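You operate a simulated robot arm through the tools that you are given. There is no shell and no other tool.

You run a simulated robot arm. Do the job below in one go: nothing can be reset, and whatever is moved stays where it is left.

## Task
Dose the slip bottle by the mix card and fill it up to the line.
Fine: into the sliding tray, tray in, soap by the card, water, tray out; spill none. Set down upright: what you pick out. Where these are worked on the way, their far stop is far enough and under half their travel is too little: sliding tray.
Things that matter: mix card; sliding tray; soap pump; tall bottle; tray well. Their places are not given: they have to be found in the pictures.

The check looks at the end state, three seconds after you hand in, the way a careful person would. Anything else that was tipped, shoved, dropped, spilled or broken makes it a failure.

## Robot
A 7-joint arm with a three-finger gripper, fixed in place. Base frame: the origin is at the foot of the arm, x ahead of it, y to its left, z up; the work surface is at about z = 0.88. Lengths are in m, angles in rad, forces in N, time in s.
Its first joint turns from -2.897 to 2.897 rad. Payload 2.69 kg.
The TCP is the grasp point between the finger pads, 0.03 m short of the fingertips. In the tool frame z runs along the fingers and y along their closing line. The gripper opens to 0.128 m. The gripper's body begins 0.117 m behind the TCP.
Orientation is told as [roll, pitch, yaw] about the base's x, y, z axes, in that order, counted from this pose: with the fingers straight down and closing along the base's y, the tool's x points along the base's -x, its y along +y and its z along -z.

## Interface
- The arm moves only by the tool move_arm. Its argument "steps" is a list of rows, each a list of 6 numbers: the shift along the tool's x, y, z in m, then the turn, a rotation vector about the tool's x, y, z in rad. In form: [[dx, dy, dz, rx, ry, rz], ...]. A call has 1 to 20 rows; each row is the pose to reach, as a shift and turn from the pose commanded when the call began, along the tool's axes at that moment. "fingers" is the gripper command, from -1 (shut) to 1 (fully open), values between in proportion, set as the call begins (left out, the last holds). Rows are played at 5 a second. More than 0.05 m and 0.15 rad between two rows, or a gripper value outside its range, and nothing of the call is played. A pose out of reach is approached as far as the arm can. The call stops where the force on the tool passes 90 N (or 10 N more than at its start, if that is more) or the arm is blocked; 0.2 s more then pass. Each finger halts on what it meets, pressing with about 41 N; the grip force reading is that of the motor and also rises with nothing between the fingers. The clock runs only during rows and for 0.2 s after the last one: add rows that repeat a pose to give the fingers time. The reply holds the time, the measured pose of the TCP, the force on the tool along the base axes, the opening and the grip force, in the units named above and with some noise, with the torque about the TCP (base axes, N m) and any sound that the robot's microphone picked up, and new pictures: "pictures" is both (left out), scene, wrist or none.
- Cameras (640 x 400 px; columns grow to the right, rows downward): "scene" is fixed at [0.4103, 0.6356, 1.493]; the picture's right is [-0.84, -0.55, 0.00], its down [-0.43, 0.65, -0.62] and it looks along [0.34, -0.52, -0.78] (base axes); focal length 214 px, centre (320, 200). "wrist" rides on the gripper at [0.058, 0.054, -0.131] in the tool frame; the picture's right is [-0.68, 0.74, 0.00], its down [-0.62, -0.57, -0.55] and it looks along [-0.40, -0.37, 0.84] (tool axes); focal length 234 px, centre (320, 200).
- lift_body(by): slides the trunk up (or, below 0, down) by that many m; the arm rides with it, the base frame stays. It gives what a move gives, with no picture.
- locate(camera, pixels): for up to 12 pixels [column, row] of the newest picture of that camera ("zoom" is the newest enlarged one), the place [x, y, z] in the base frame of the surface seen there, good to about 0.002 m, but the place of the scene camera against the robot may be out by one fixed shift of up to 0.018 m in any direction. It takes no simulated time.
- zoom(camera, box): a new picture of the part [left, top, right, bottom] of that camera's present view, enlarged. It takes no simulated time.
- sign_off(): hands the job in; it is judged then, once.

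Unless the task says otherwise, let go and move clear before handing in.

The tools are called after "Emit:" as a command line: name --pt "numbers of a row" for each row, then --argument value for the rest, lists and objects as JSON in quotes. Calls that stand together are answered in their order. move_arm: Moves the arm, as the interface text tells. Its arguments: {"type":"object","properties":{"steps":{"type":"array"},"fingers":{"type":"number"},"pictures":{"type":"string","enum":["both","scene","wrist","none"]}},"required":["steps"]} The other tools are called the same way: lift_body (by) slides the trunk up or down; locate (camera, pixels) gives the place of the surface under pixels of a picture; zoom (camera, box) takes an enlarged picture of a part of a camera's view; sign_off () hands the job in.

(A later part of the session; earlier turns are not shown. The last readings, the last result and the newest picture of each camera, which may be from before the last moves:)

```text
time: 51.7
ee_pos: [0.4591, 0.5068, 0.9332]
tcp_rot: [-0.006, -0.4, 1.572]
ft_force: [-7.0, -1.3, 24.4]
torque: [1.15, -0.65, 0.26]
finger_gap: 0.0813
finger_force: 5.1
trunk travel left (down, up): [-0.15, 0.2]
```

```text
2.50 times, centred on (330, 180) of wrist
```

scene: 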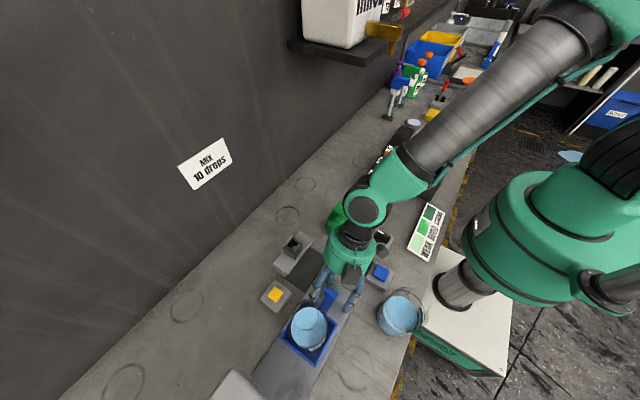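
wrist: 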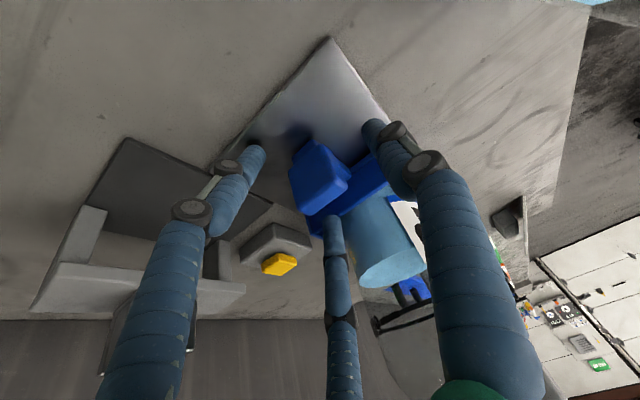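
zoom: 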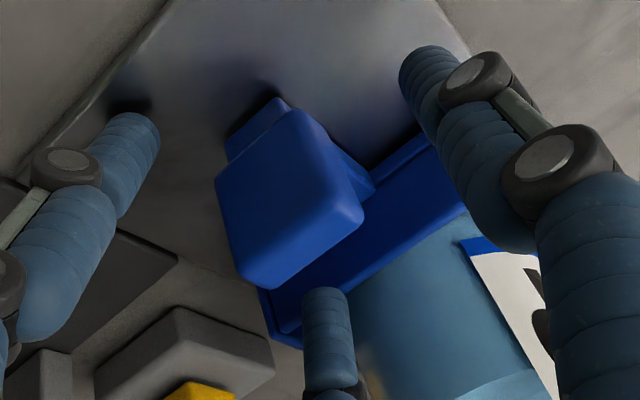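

24 N of upward force: one of the three visible fingers (image (290,340) in the zoom) landed on the tray's near wall at about (0.489,0.553). I'll back straight off and check that the bottle is undisturbed.

Emit:
move_arm --pt "0.002 0 -0.03 0 0 0" --pt "0.004 0 -0.06 0 0 0" --pt "0.006 0 -0.09 0 0 0" --pt "0.01 0 -0.13 0 0 0" --pt "0.01 0 -0.13 0 0 0"

Emit:
zoom --camera "scene" --box '[260, 260, 380, 380]'

Emit:
zoom --camera "scene" --box '[310, 150, 430, 290]'

```text
time: 52.9
ee_pos: [0.4583, 0.445, 1.0473]
tcp_rot: [-0.005, -0.399, 1.571]
ft_force: [-0.2, -0.7, 0.3]
torque: [0.02, -0.02, -0.03]
finger_gap: 0.0736
finger_force: 0.0
trunk travel left (down, up): [-0.15, 0.2]
```

scene: 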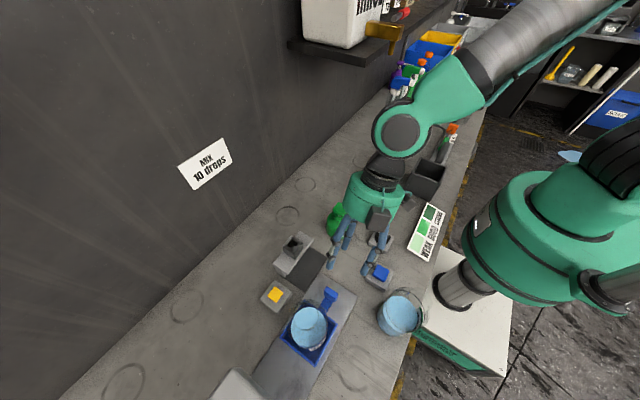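
wrist: 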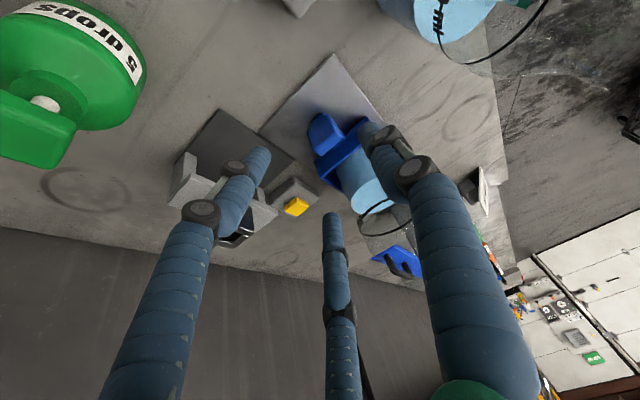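

```text
3.33 times, centred on (320, 320) of scene
```

zoom: 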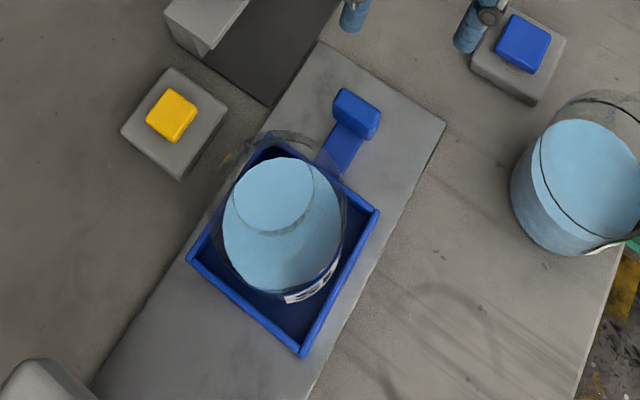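

```text
2.86 times, centred on (370, 220) of scene
```

zoom: 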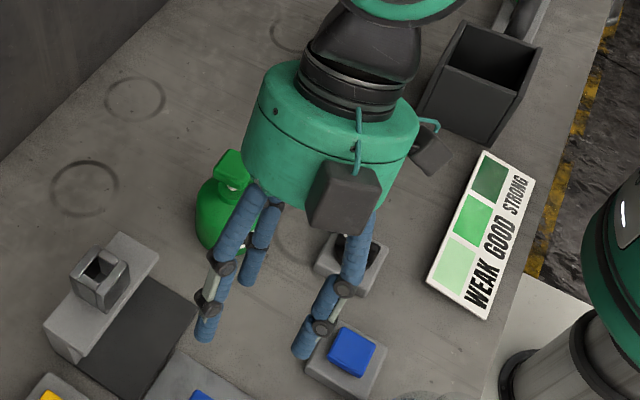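

The bottle still stands properly in the tray. Before touching the knob again I'll measure where the three fingertips really are.

Emit:
locate --camera "wrist" --pixels '[[262, 155], [250, 162], [330, 215], [330, 225], [367, 130], [375, 140], [322, 128], [315, 120], [345, 150]]'

```text
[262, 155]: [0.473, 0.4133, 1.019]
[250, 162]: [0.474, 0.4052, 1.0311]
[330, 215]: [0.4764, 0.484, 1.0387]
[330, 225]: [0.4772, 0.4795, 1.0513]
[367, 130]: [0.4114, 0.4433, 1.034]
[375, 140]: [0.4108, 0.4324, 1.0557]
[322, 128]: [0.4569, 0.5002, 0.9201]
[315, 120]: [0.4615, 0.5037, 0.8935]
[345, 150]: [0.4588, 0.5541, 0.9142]
```

The tips show a three-jaw hand: one finger at tool +y and two at about (±0.037, −0.016), so it cannot straddle the knob sideways. I'll close the fingers, level the tool, and push the knob's −y face with the closed bundle.

Emit:
move_arm --pt "0 0 0 0 0.1 0" --pt "0 0 0 0 0.2 0" --pt "0 0 0 0 0.3 0" --pt "0 -0.0005 0 0 0.4 0" --pt "0 -0.0005 0 0 0.4 0" --fingers -1

Emit:
zoom --camera "wrist" --box '[240, 80, 400, 240]'

```text
time: 54.1
ee_pos: [0.4583, 0.4479, 1.0472]
tcp_rot: [-0.004, 0.006, 1.569]
ft_force: [0.2, -0.5, -0.4]
torque: [-0.07, 0.0, -0.01]
finger_gap: 0.0023
finger_force: 31.5
trunk travel left (down, up): [-0.15, 0.2]
```

scene: 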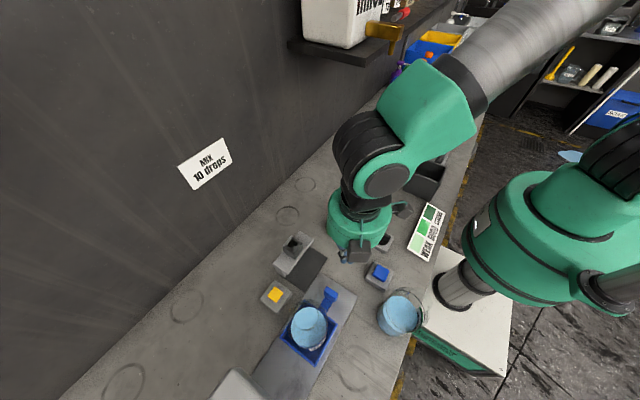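
wrist: 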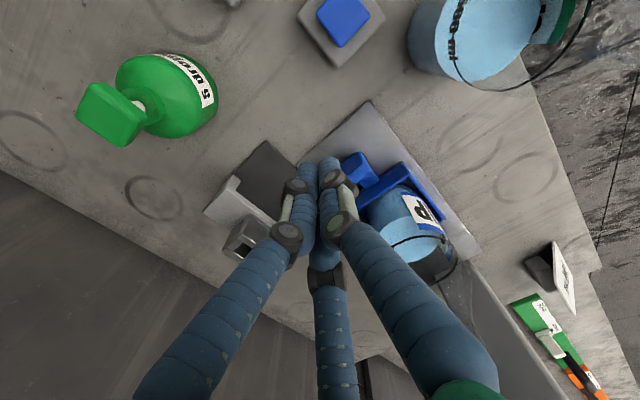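

```text
2.50 times, centred on (320, 160) of wrist
```

zoom: 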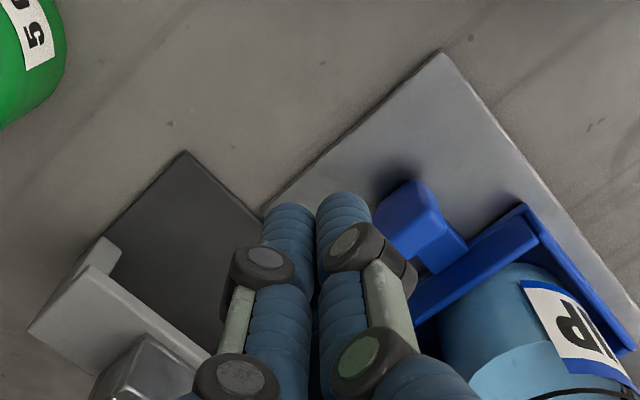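

The bundle is closed. Descending to z≈0.935 in front of (−y of) the knob.

Emit:
move_arm --pt "0 0 0.03 0 0 0" --pt "0 0 0.06 0 0 0" --pt "0 0 0.09 0 0 0" --pt "0 0 0.112 0 0 0" --pt "0 0 0.112 0 0 0"

Emit:
zoom --camera "wrist" --box '[240, 60, 440, 240]'

```text
time: 55.3
ee_pos: [0.459, 0.4468, 0.936]
tcp_rot: [-0.004, 0.004, 1.567]
ft_force: [-0.8, 0.3, 0.0]
torque: [-0.04, 0.0, -0.01]
finger_gap: 0.0021
finger_force: 31.5
trunk travel left (down, up): [-0.15, 0.2]
```

scene: 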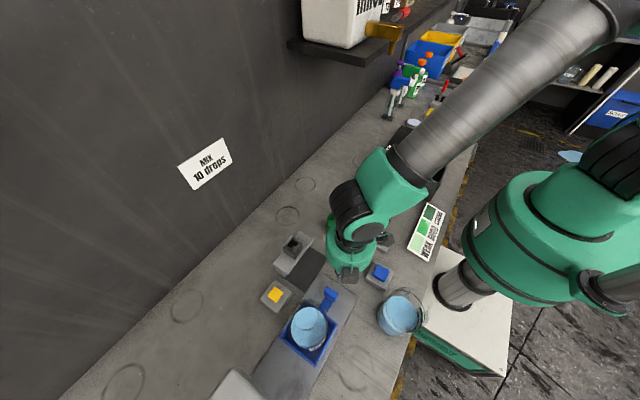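
wrist: 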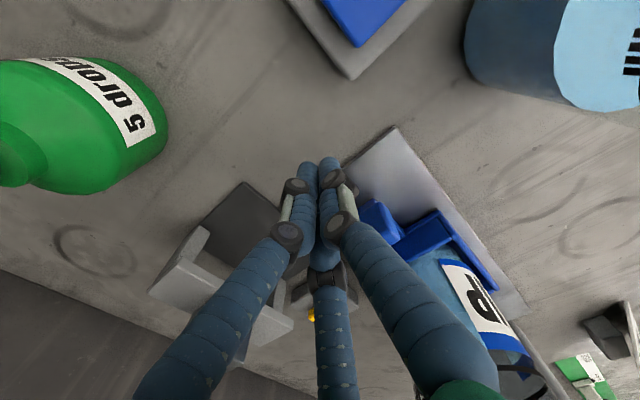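

```text
2.22 times, centred on (340, 150) of wrist
```

zoom: 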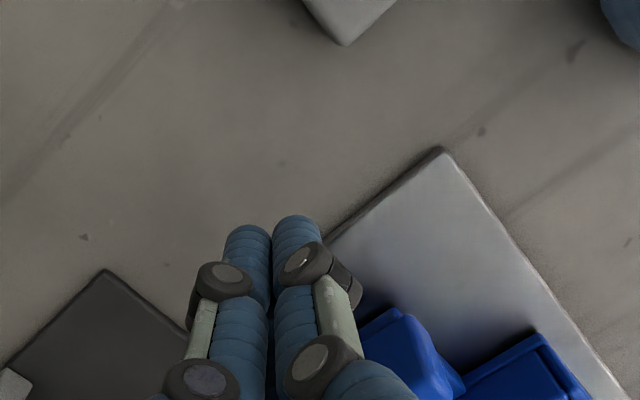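

Clear at z 0.936. Now pushing slowly toward +y along the knob's centre line.

Emit:
move_arm --pt "-0.01 0 0 0 0 0" --pt "-0.02 0 0 0 0 0" --pt "-0.028 0 0 0 0 0" --pt "-0.035 0 0 0 0 0" --pt "-0.042 0 0 0 0 0" --pt "-0.05 0 0 0 0 0" --pt "-0.058 0 0 0 0 0" --pt "-0.066 0 0 0 0 0" --pt "-0.074 0 0 0 0 0" --pt "-0.082 0 0 0 0 0" --pt "-0.082 0 0 0 0 0"

Emit:
zoom --camera "scene" --box '[230, 260, 390, 400]'

```text
time: 57.7
ee_pos: [0.4599, 0.5296, 0.9344]
tcp_rot: [-0.002, 0.004, 1.569]
ft_force: [-0.6, 0.0, 0.3]
torque: [0.04, 0.0, 0.05]
finger_gap: 0.0025
finger_force: 31.7
trunk travel left (down, up): [-0.15, 0.2]
```

scene: 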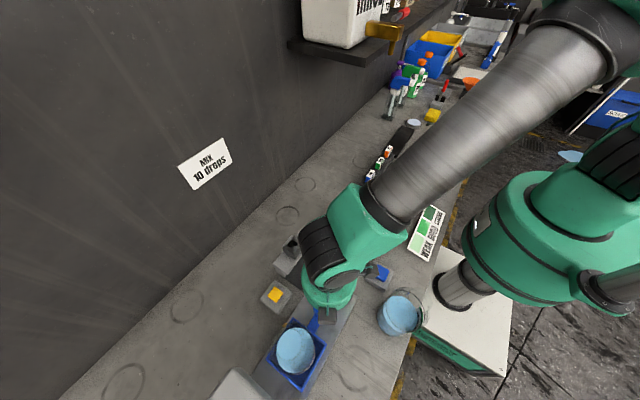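
wrist: 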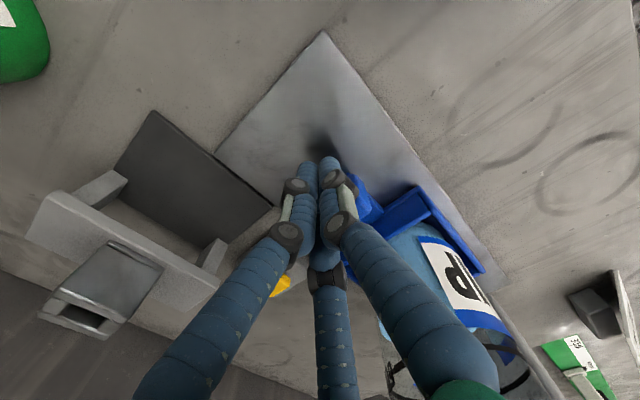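

```text
2.86 times, centred on (310, 330) of scene
```

zoom: 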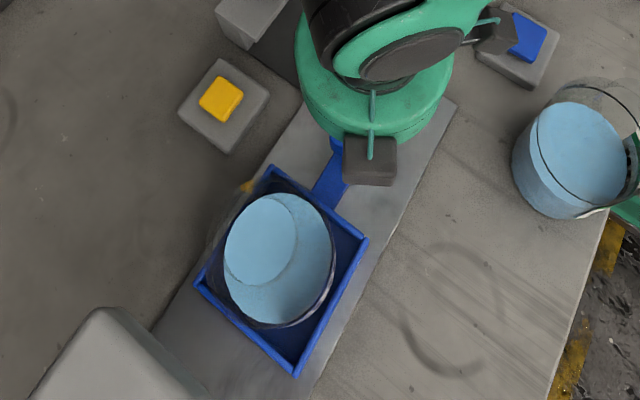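

The tray slides freely and the bottle rides upright. Continuing slowly toward the far stop.

Emit:
move_arm --pt "-0.007 0 0 0 0 0" --pt "-0.014 0 0 0 0 0" --pt "-0.021 0 0 0 0 0" --pt "-0.028 0 0 0 0 0" --pt "-0.035 0 0 0 0 0" --pt "-0.042 0 0 0 0 0" --pt "-0.049 0 0 0 0 0" --pt "-0.056 0 0 0 0 0" --pt "-0.06 0 0 0 0 0" --pt "-0.06 0 0 0 0 0"

Emit:
zoom --camera "scene" --box '[200, 280, 360, 400]'

```text
time: 59.9
ee_pos: [0.4594, 0.5889, 0.9347]
tcp_rot: [-0.001, 0.004, 1.569]
ft_force: [0.5, -0.7, -0.4]
torque: [0.01, 0.02, 0.01]
finger_gap: 0.0022
finger_force: 31.4
trunk travel left (down, up): [-0.15, 0.2]
```

scene: 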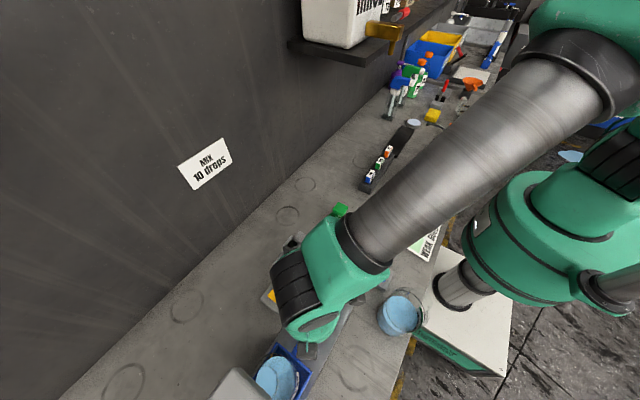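
wrist: 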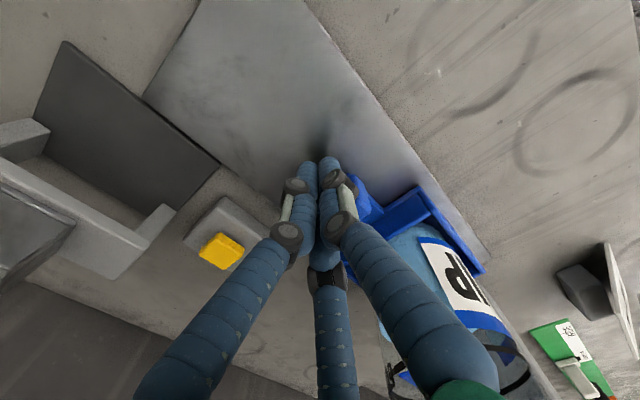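

```text
3.33 times, centred on (280, 340) of scene
```

zoom: 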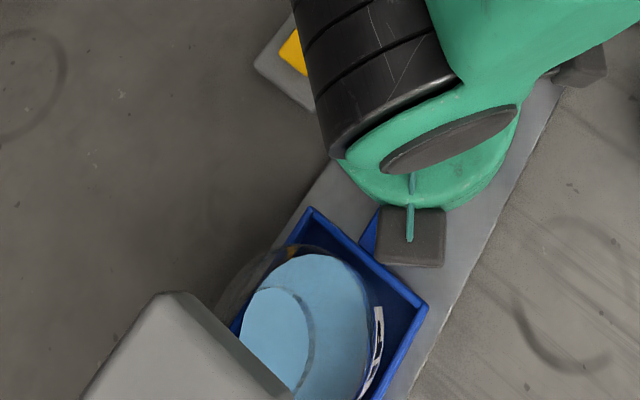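

About 0.112 in. The dark box on the palm at scene (402,348 region) may approach the head, so I'll locate it before going further.

Emit:
locate --camera "zoom" --pixels '[[410, 240], [410, 262], [440, 215], [180, 330], [230, 330], [170, 295], [290, 380], [310, 210], [425, 305], [300, 300]]'

```text
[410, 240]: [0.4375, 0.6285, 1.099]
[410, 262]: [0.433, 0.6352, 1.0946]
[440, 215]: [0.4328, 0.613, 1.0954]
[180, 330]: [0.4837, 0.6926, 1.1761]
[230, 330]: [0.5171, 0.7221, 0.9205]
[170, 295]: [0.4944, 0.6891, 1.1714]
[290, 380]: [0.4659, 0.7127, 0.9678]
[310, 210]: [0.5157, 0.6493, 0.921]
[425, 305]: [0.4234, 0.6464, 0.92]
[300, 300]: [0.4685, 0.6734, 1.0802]
```

The box's front is ~0.05 short of the head and keeps its distance from the bottle. Creeping on until the stop.

Emit:
move_arm --pt "-0.004 0 0 0 0 0" --pt "-0.008 0 0 0 0 0" --pt "-0.011 0 0 0 0 0" --pt "-0.013 0 0 0 0 0" --pt "-0.015 0 0 0 0 0" --pt "-0.015 0 0 0 0 0" --pictures "none"

```text
time: 61.3
ee_pos: [0.4593, 0.6036, 0.934]
tcp_rot: [-0.004, 0.004, 1.57]
ft_force: [0.1, -0.8, -0.1]
torque: [-0.01, 0.0, 0.0]
finger_gap: 0.002
finger_force: 30.8
trunk travel left (down, up): [-0.15, 0.2]
```

Emit:
zoom --camera "wrist" --box '[320, 140, 560, 400]'

Emit:
locate --camera "wrist" --pixels '[[365, 205], [360, 190], [415, 200], [480, 270], [430, 215], [400, 240]]'

```text
1.54 times, centred on (440, 270) of wrist
```

zoom: 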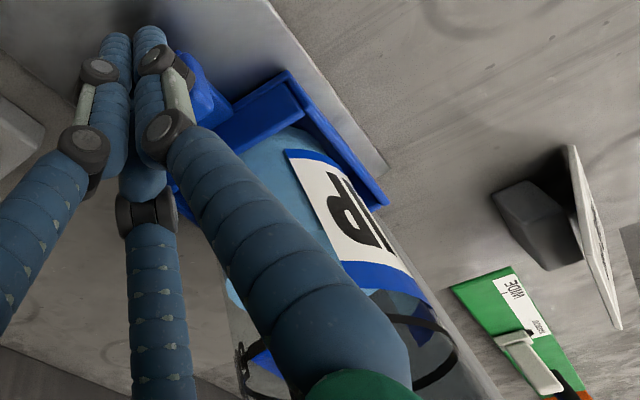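

```text
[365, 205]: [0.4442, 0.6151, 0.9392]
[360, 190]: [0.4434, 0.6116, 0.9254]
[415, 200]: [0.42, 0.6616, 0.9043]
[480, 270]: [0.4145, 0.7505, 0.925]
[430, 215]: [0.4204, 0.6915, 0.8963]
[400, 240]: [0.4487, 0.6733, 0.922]
```

The knob face is now at y≈0.611, i.e. the tray is about 0.114 in. Continuing until the stop is felt.

Emit:
move_arm --pt "-0.003 0 0 0 0 0" --pt "-0.006 0 0 0 0 0" --pt "-0.009 0 0 0 0 0" --pt "-0.012 0 0 0 0 0" --pt "-0.012 0 0 0 0 0" --pictures "none"

```text
time: 62.4
ee_pos: [0.4584, 0.6055, 0.9348]
tcp_rot: [0.003, 0.015, 1.566]
ft_force: [-3.7, -39.8, 27.6]
torque: [0.74, -0.23, -0.23]
finger_gap: 0.0025
finger_force: 31.9
trunk travel left (down, up): [-0.15, 0.2]
stopped in row 5: the force on the tool passed its limit at 93 N (the readings are from after the stop); the commanded pose is now the measured one
```

93 N at y 0.6055 with the contact at fingertip level: the tray is at its far stop. I'll back off and look.

Emit:
move_arm --pt "0.005 0 0 0 0 0" --pt "0.02 0 0 0 0 0" --pt "0.05 0 0 0 0 0" --pt "0.05 0 0 0 0 0"

Emit:
zoom --camera "wrist" --box '[300, 100, 560, 380]'

Emit:
zoom --camera "scene" --box '[200, 280, 360, 400]'

```text
time: 63.4
ee_pos: [0.4589, 0.5601, 0.9338]
tcp_rot: [0.001, 0.013, 1.569]
ft_force: [0.7, -0.1, 0.3]
torque: [0.02, -0.01, 0.0]
finger_gap: 0.002
finger_force: 31.8
trunk travel left (down, up): [-0.15, 0.2]
```

scene: 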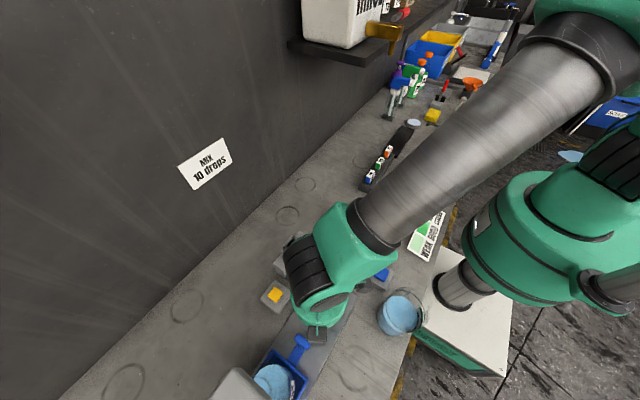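
wrist: 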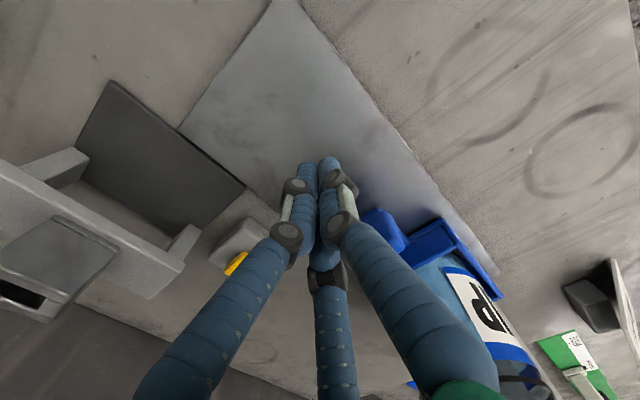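

```text
1.43 times, centred on (430, 240) of wrist
```

zoom: 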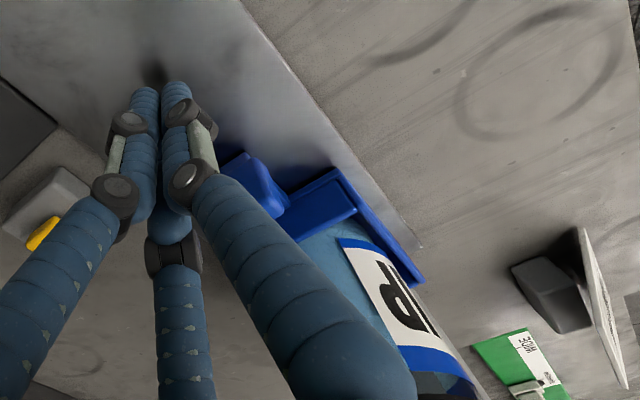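

```text
3.33 times, centred on (280, 340) of scene
```

zoom: 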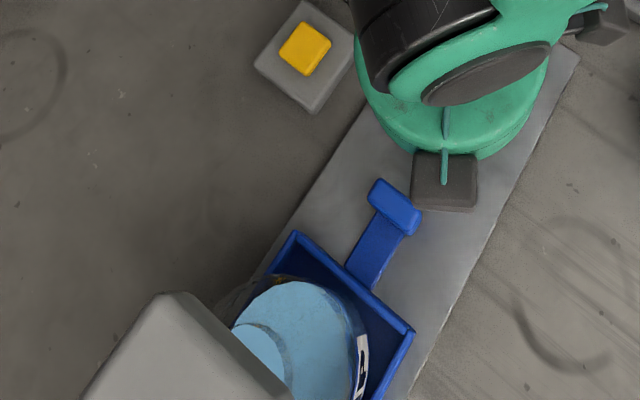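

The tray is fully in. I'll go back to the low horizontal viewpoint to check the neck's alignment under the spouts.

Emit:
move_arm --pt "0.02 0 -0.035 0 0 0" --pt "0.04 0 -0.07 0 -0.14 0" --pt "0.07 0 -0.1 0 -0.28 0" --pt "0.1 0.0 -0.13 0 -0.42 0" --pt "0.13 0.0 -0.15 0 -0.56 0" --pt "0.16 0.0 -0.166 0 -0.7 0" --pt "0.17 0.0 -0.166 0 -0.84 0" --pt "0.18 0.0 -0.166 0 -0.98 0" --pt "0.185 0.0 -0.166 0 -1.1 0" --pt "0.185 0.0 -0.166 0 -1.1 0"

Emit:
zoom --camera "wrist" --box '[310, 40, 430, 200]'

```text
time: 65.6
ee_pos: [0.4604, 0.3773, 1.1011]
tcp_rot: [0.001, -1.09, 1.565]
ft_force: [-0.6, 0.2, 0.1]
torque: [0.02, -0.01, 0.05]
finger_gap: 0.002
finger_force: 31.4
trunk travel left (down, up): [-0.15, 0.2]
```

scene: 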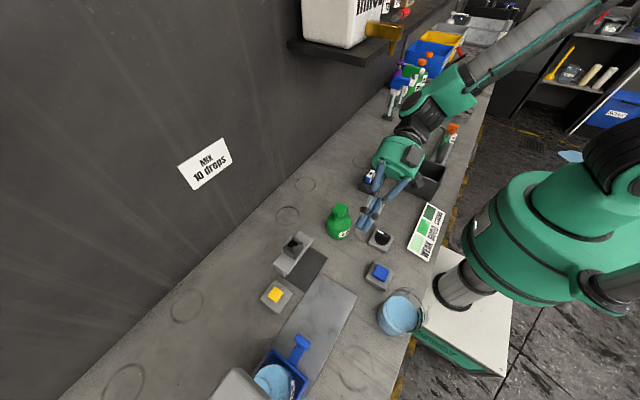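
wrist: 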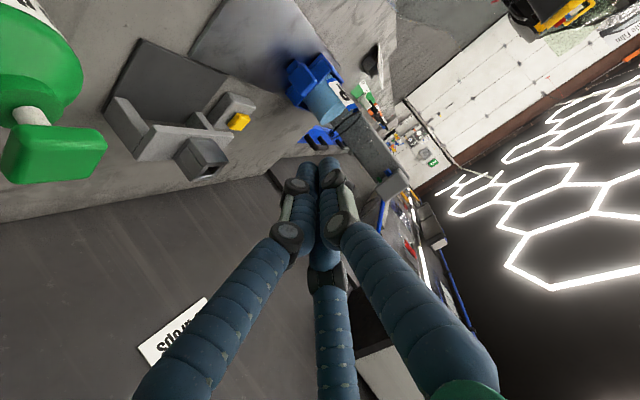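

```text
2.50 times, centred on (370, 120) of wrist
```

zoom: 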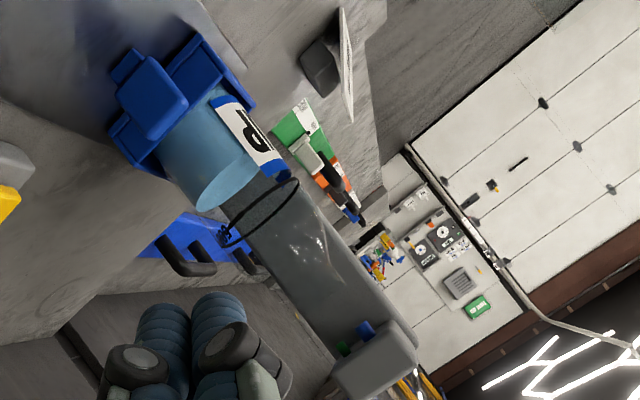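

Emit:
zoom --camera "wrist" --box '[340, 110, 420, 200]'

Emit:
zoom --camera "wrist" --box '[310, 90, 390, 170]'

```text
4.44 times, centred on (380, 155) of wrist
```

zoom: 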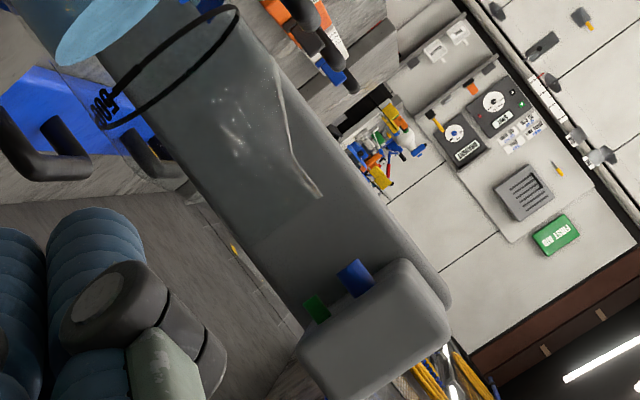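

```text
5.00 times, centred on (350, 130) of wrist
```

zoom: 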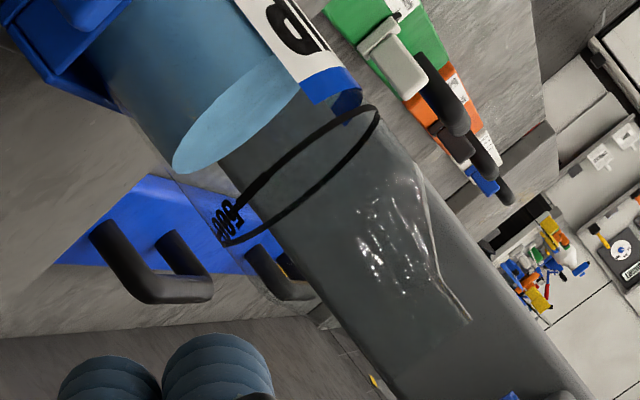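

The neck is hard to see against the column, so I'll locate points on the liquid, the ring and the spouts to compare centres.

Emit:
locate --camera "zoom" --pixels '[[178, 165], [230, 130], [230, 165], [290, 95], [225, 238], [300, 205], [340, 190], [372, 125], [375, 110], [240, 205], [110, 100], [470, 318]]'

Emit:
locate --camera "wrist" --pixels '[[388, 171], [379, 178], [388, 173], [379, 180], [389, 186], [322, 95], [330, 60], [300, 80]]'

```text
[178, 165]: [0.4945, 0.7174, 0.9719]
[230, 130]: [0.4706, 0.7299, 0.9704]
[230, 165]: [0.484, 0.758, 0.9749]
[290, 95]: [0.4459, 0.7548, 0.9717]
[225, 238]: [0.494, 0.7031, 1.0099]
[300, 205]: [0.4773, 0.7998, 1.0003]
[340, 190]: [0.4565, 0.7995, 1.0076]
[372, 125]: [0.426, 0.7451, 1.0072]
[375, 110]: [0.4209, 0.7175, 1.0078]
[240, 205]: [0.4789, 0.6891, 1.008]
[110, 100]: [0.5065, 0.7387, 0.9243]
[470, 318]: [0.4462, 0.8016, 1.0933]
```

```text
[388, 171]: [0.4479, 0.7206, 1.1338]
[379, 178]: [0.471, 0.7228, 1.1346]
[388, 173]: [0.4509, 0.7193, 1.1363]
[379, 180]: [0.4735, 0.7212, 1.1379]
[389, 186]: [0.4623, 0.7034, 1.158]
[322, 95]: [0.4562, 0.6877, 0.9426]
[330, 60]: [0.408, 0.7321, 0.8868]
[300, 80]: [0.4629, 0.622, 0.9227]
```

Ring fit gives a centre of (0.4595,0.723) with the spouts straddling (0.46,0.726), so the bottle is aligned. Next I'll go look at the soap pump from above.

Emit:
move_arm --pt "-0.002 0 -0.025 0 0.136 0" --pt "-0.003 0 -0.05 0 0.272 0" --pt "-0.005 0 -0.075 0 0.408 0" --pt "-0.006 0 -0.1 0 0.544 0" --pt "-0.008 0 -0.125 0 0.68 0" --pt "-0.009 0 -0.15 0 0.816 0" --pt "-0.01 0 -0.175 0 0.952 0" --pt "-0.0115 0 -0.194 0 1.09 0" --pt "-0.0115 0 -0.194 0 1.09 0" --pictures "wrist"

Emit:
zoom --camera "wrist" --box '[240, 120, 400, 280]'

```text
time: 67.6
ee_pos: [0.4588, 0.2122, 1.1993]
tcp_rot: [0.002, 0.006, 1.569]
ft_force: [-0.2, -0.6, -1.1]
torque: [-0.04, -0.01, -0.03]
finger_gap: 0.002
finger_force: 31.5
trunk travel left (down, up): [-0.15, 0.2]
```

wrist: 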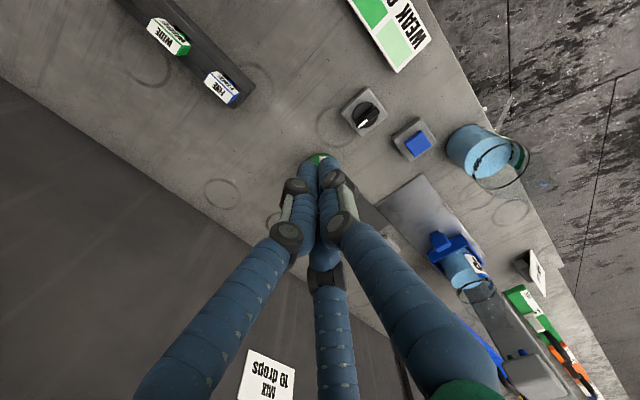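

```text
2.50 times, centred on (320, 200) of wrist
```

zoom: 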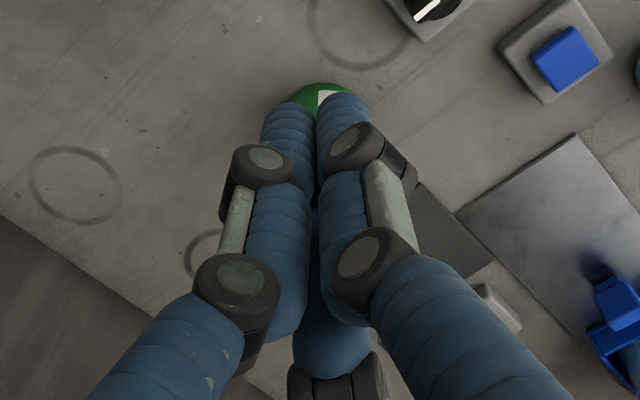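

Emit:
move_arm --pt "-0.01 -0.035 0 0 0 0" --pt "-0.02 -0.07 0 0 0 0" --pt "-0.03 -0.1 0 0 0 0" --pt "-0.03 -0.1 0 0 0 0" --pictures "wrist"

Emit:
zoom --camera "wrist" --box '[300, 60, 440, 200]'

```text
time: 68.6
ee_pos: [0.5596, 0.2403, 1.2017]
tcp_rot: [0.001, 0.003, 1.568]
ft_force: [0.6, -1.2, -0.4]
torque: [0.0, 0.02, 0.0]
finger_gap: 0.0019
finger_force: 31.4
trunk travel left (down, up): [-0.15, 0.2]
```

wrist: 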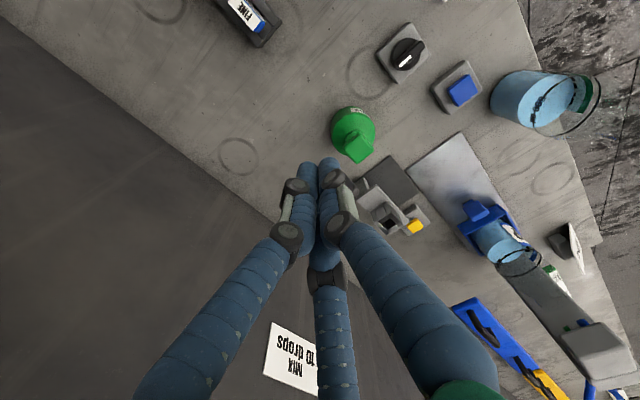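

```text
2.86 times, centred on (370, 130) of wrist
```

zoom: 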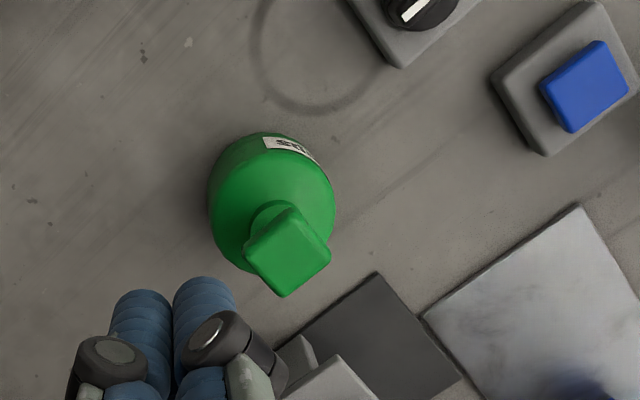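

Emit:
locate --camera "zoom" --pixels '[[288, 250], [292, 212], [325, 258], [282, 290], [250, 250], [290, 235], [270, 270], [310, 240], [585, 85], [570, 115], [600, 50], [545, 90]]'

```text
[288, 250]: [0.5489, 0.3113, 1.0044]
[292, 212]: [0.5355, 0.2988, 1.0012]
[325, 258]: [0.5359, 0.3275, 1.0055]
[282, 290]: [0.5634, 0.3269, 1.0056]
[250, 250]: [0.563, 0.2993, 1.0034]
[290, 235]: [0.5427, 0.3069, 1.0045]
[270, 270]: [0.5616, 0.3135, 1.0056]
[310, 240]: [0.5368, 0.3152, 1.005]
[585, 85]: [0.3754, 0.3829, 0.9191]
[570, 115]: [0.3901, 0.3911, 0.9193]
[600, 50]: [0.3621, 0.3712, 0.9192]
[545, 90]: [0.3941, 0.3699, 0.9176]
```

Pump head: centre (0.5495,0.313), top z≈1.005; blue button: centre about (0.378,0.381), top 0.919. Moving over the pump, fist closed, and stopping 10 mm above.

Emit:
move_arm --pt "-0.0365 0.005 0 0 0 0" --pt "-0.0727 0.0101 0 0 0 0" --pt "-0.0727 0.0101 0.04 0 0 0" --pt "-0.0727 0.0101 0.08 0 0 0" --pt "-0.0727 0.0101 0.12 0 0 0" --pt "-0.0727 0.0101 0.157 0 0 0" --pt "-0.0727 0.0101 0.157 0 0 0"

Emit:
zoom --camera "scene" --box '[290, 170, 390, 260]'

```text
time: 70.2
ee_pos: [0.5468, 0.3138, 1.043]
tcp_rot: [0.002, 0.005, 1.567]
ft_force: [-0.5, -0.2, -0.5]
torque: [-0.01, 0.0, 0.01]
finger_gap: 0.0017
finger_force: 31.0
trunk travel left (down, up): [-0.15, 0.2]
```

scene: 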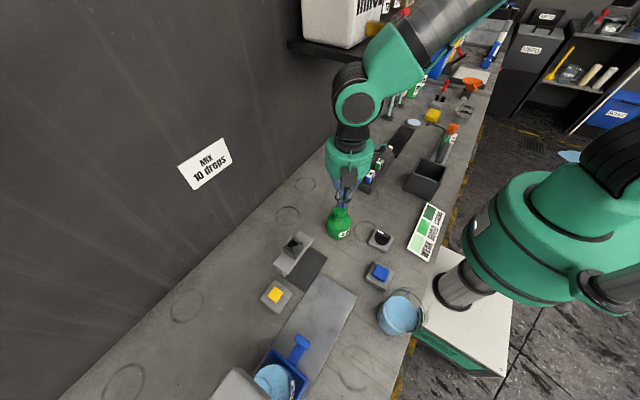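
wrist: 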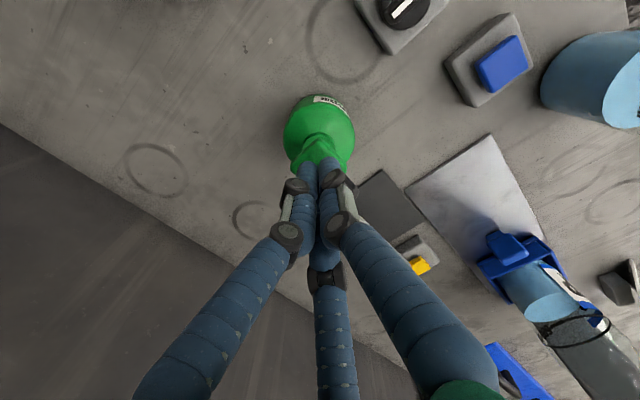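

```text
4.44 times, centred on (340, 215) of scene
```

zoom: 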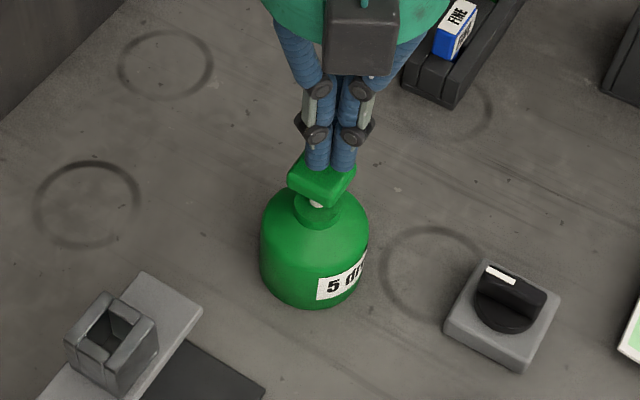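

The fist is centred just above the head. First press: descend in small rows, about 14 mm past contact, then read the force.

Emit:
move_arm --pt "0 -0.002 0.005 0 0 0" --pt "0 -0.002 0.009 0 0 0" --pt "0 -0.002 0.012 0 0 0" --pt "0 -0.002 0.015 0 0 0" --pt "0 -0.002 0.018 0 0 0"

Emit:
zoom --camera "scene" --box '[290, 170, 390, 260]'

```text
time: 71.4
ee_pos: [0.5507, 0.313, 1.025]
tcp_rot: [0.002, 0.004, 1.567]
ft_force: [-0.5, -1.6, 4.6]
torque: [0.02, -0.02, -0.02]
finger_gap: 0.0059
finger_force: 31.4
trunk travel left (down, up): [-0.15, 0.2]
```

scene: 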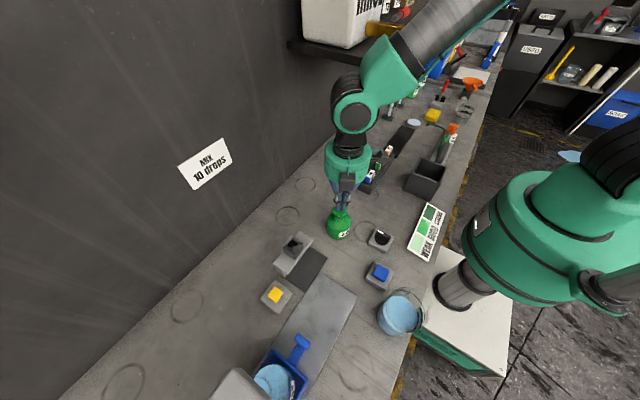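
wrist: 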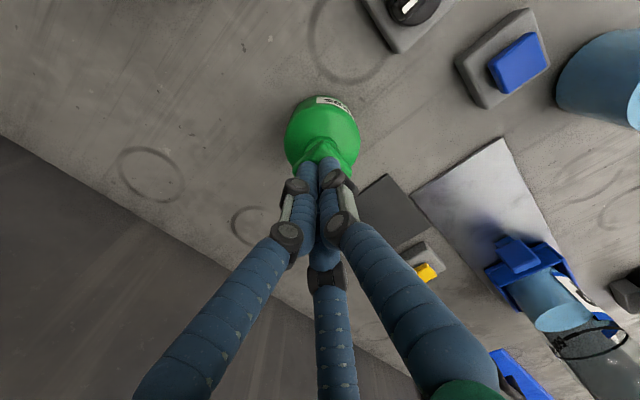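

```text
4.44 times, centred on (340, 215) of scene
```

zoom: 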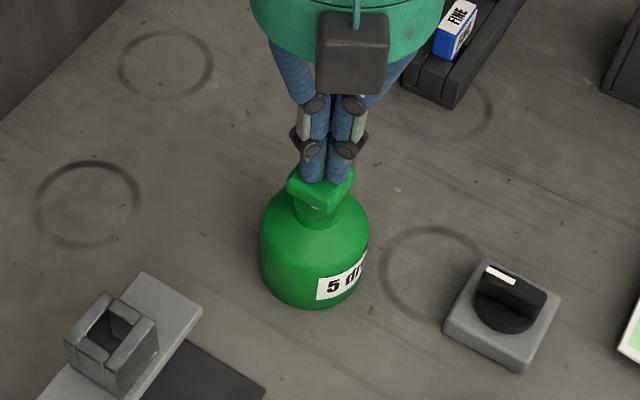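

Spring force 4.6 N and the head is going down. Continuing the same press toward its stop.

Emit:
move_arm --pt "0 0 0.002 0 0 0" --pt "0 0 0.004 0 0 0" --pt "0 0 0.004 0 0 0" --pictures "none"

```text
time: 72.2
ee_pos: [0.5498, 0.3127, 1.0223]
tcp_rot: [0.002, 0.002, 1.568]
ft_force: [-1.1, -1.3, 6.8]
torque: [0.0, 0.04, -0.03]
finger_gap: 0.0061
finger_force: 31.3
trunk travel left (down, up): [-0.15, 0.2]
```

Emit:
move_arm --pt "0 0 0.002 0 0 0" --pt "0 0 0.004 0 0 0" --pt "0 0 0.004 0 0 0" --pictures "scene"

Emit:
zoom --camera "scene" --box '[290, 170, 390, 260]'

```text
time: 73.0
ee_pos: [0.5505, 0.3126, 1.0182]
tcp_rot: [0.0, 0.002, 1.566]
ft_force: [-2.3, 2.7, 10.2]
torque: [0.13, 0.04, 0.02]
finger_gap: 0.0059
finger_force: 31.7
trunk travel left (down, up): [-0.15, 0.2]
```

scene: 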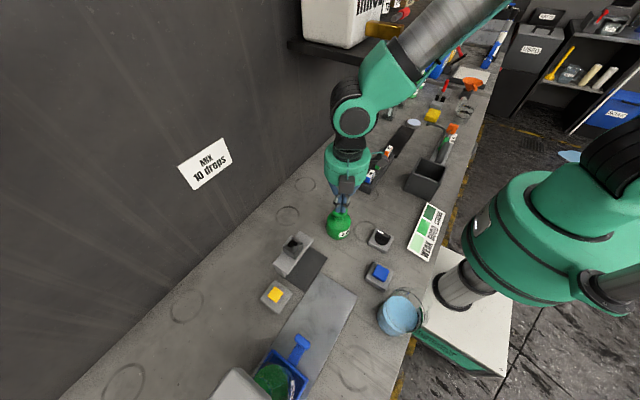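

```text
4.44 times, centred on (340, 215) of scene
```

zoom: 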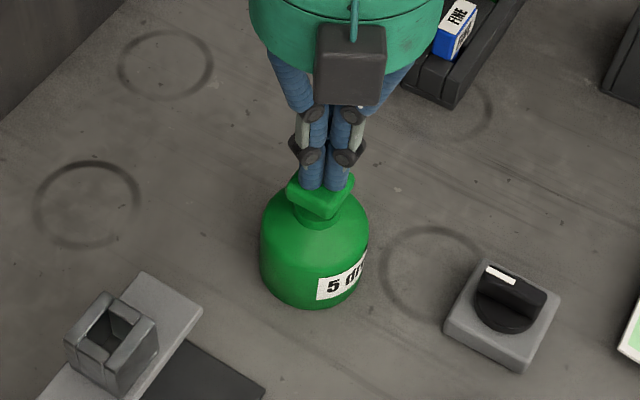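

The liquid in the bottle (scene (275,382)) turned green, so the first dose went in. Releasing fully now.

Emit:
zoom --camera "scene" --box '[210, 320, 330, 400]'

Emit:
move_arm --pt "0 0 -0.005 0 0 0" --pt "0 0 -0.01 0 0 0" --pt "0 0 -0.02 0 0 0" --pt "0 0 -0.03 0 0 0" --pt "0 0 -0.03 0 0 0" --pt "0 0 -0.03 0 0 0"

Emit:
zoom --camera "scene" --box '[210, 170, 390, 400]'

```text
5.00 times, centred on (270, 360) of scene
```

zoom: 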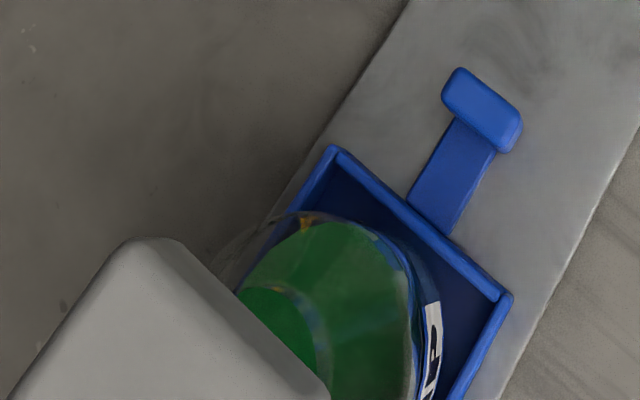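

```text
time: 74.4
ee_pos: [0.5503, 0.3133, 1.0466]
tcp_rot: [0.001, 0.005, 1.567]
ft_force: [-0.8, -0.1, 0.5]
torque: [-0.03, 0.0, 0.01]
finger_gap: 0.0021
finger_force: 31.3
trunk travel left (down, up): [-0.15, 0.2]
```

scene: 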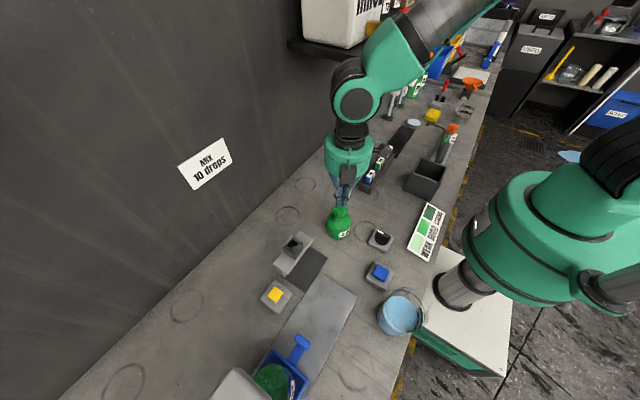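
wrist: 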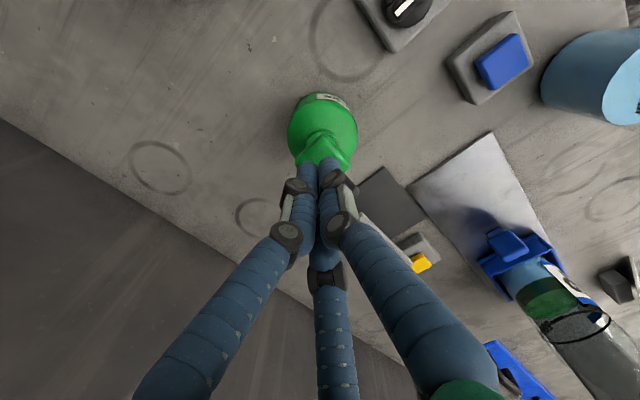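

```text
1.74 times, centred on (300, 285) of scene
```

zoom: 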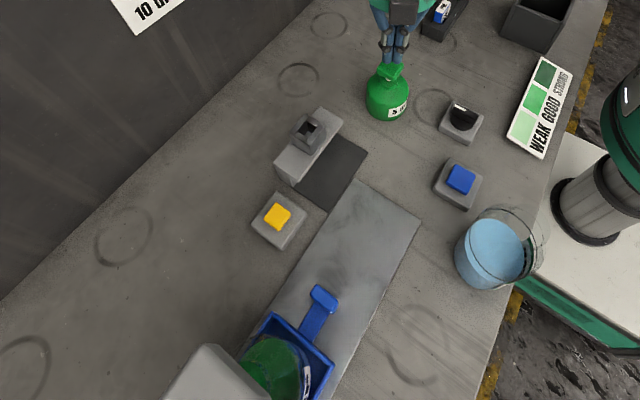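

The head sprang back and the liquid stays green. Second press to the same depth (z≈1.018).

Emit:
move_arm --pt "0 0 0.008 0 0 0" --pt "0 0 0.013 0 0 0" --pt "0 0 0.017 0 0 0" --pt "0 0 0.021 0 0 0" --pt "0 0 0.025 0 0 0" --pt "0 0 0.029 0 0 0" --pt "0 0 0.029 0 0 0"

Emit:
zoom --camera "scene" --box '[210, 320, 330, 400]'

Emit:
zoom --camera "scene" --box '[290, 170, 390, 260]'

```text
time: 76.0
ee_pos: [0.5512, 0.3122, 1.0191]
tcp_rot: [0.001, 0.001, 1.567]
ft_force: [1.6, 2.8, 10.3]
torque: [0.09, -0.07, 0.02]
finger_gap: 0.006
finger_force: 32.1
trunk travel left (down, up): [-0.15, 0.2]
```

scene: 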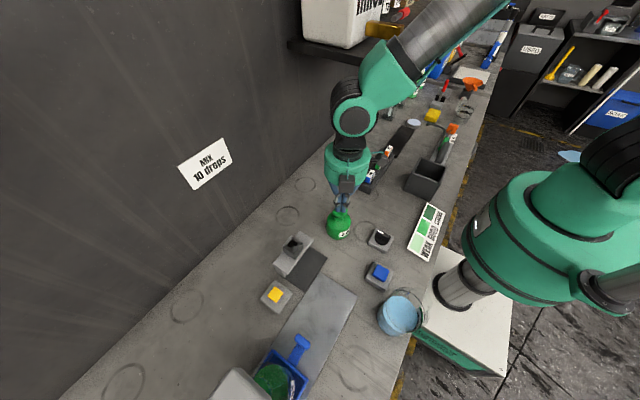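
wrist: 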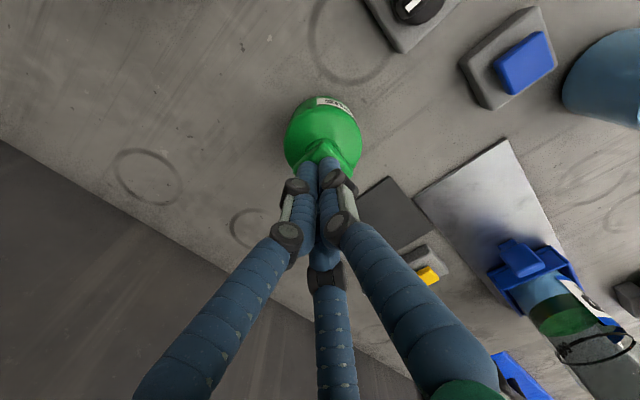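

```text
5.00 times, centred on (270, 360) of scene
```

zoom: 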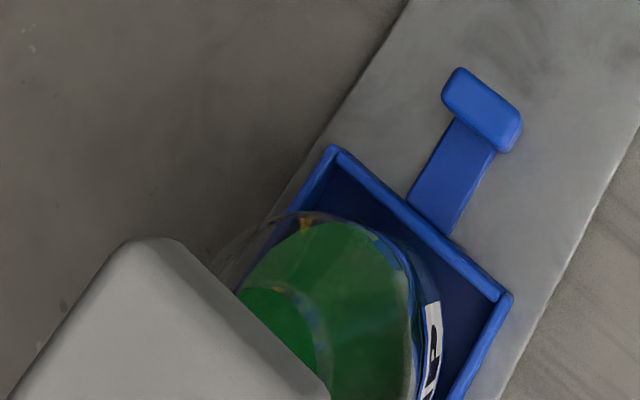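

```text
4.44 times, centred on (340, 215) of scene
```

zoom: 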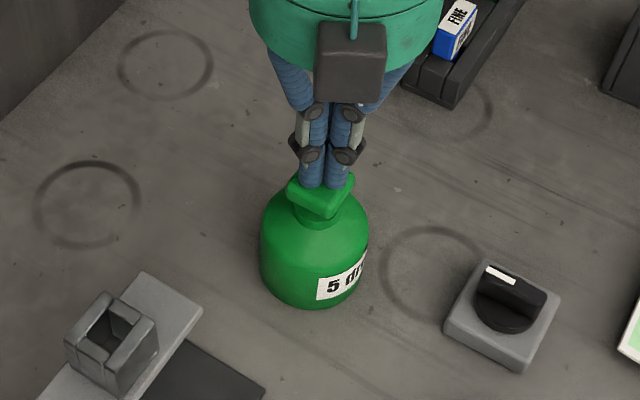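

Depth and force match the first press, but the commanded depth was 1 mm less, so I'll push 2 mm deeper within this same press to be sure it counts.

Emit:
zoom --camera "wrist" --box '[480, 230, 640, 400]'

Emit:
move_arm --pt "0 0 0.001 0 0 0" --pt "0 0 0.002 0 0 0" --pt "0 0 0.002 0 0 0" --pictures "wrist"

Emit:
zoom --camera "wrist" --box '[480, 230, 640, 400]'

```text
2.35 times, centred on (560, 315) of wrist
```

zoom: 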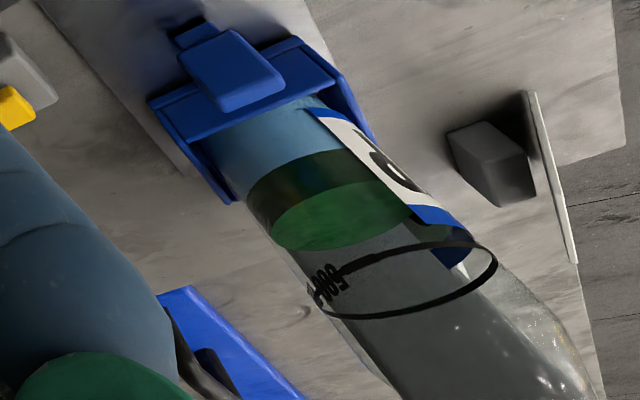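

```text
time: 76.8
ee_pos: [0.5505, 0.3122, 1.0172]
tcp_rot: [0.001, 0.004, 1.568]
ft_force: [4.1, -2.7, 18.9]
torque: [-0.03, -0.1, -0.06]
finger_gap: 0.006
finger_force: 31.6
trunk travel left (down, up): [-0.15, 0.2]
```

wrist: 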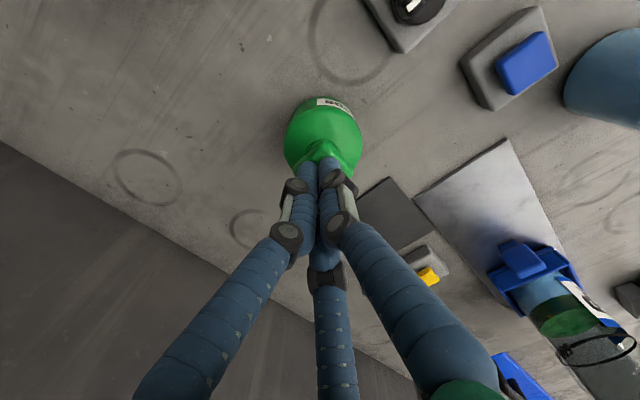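

```text
2.35 times, centred on (560, 315) of wrist
```

zoom: 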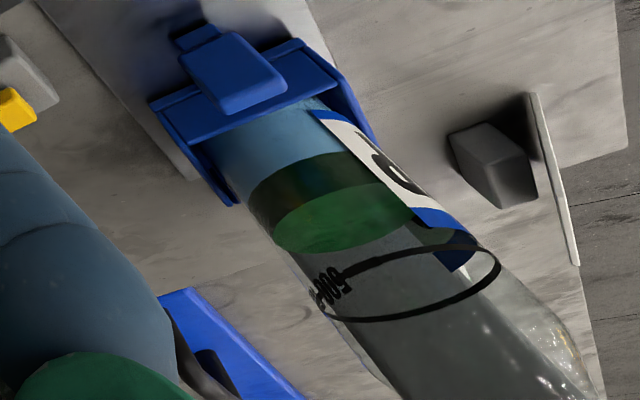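

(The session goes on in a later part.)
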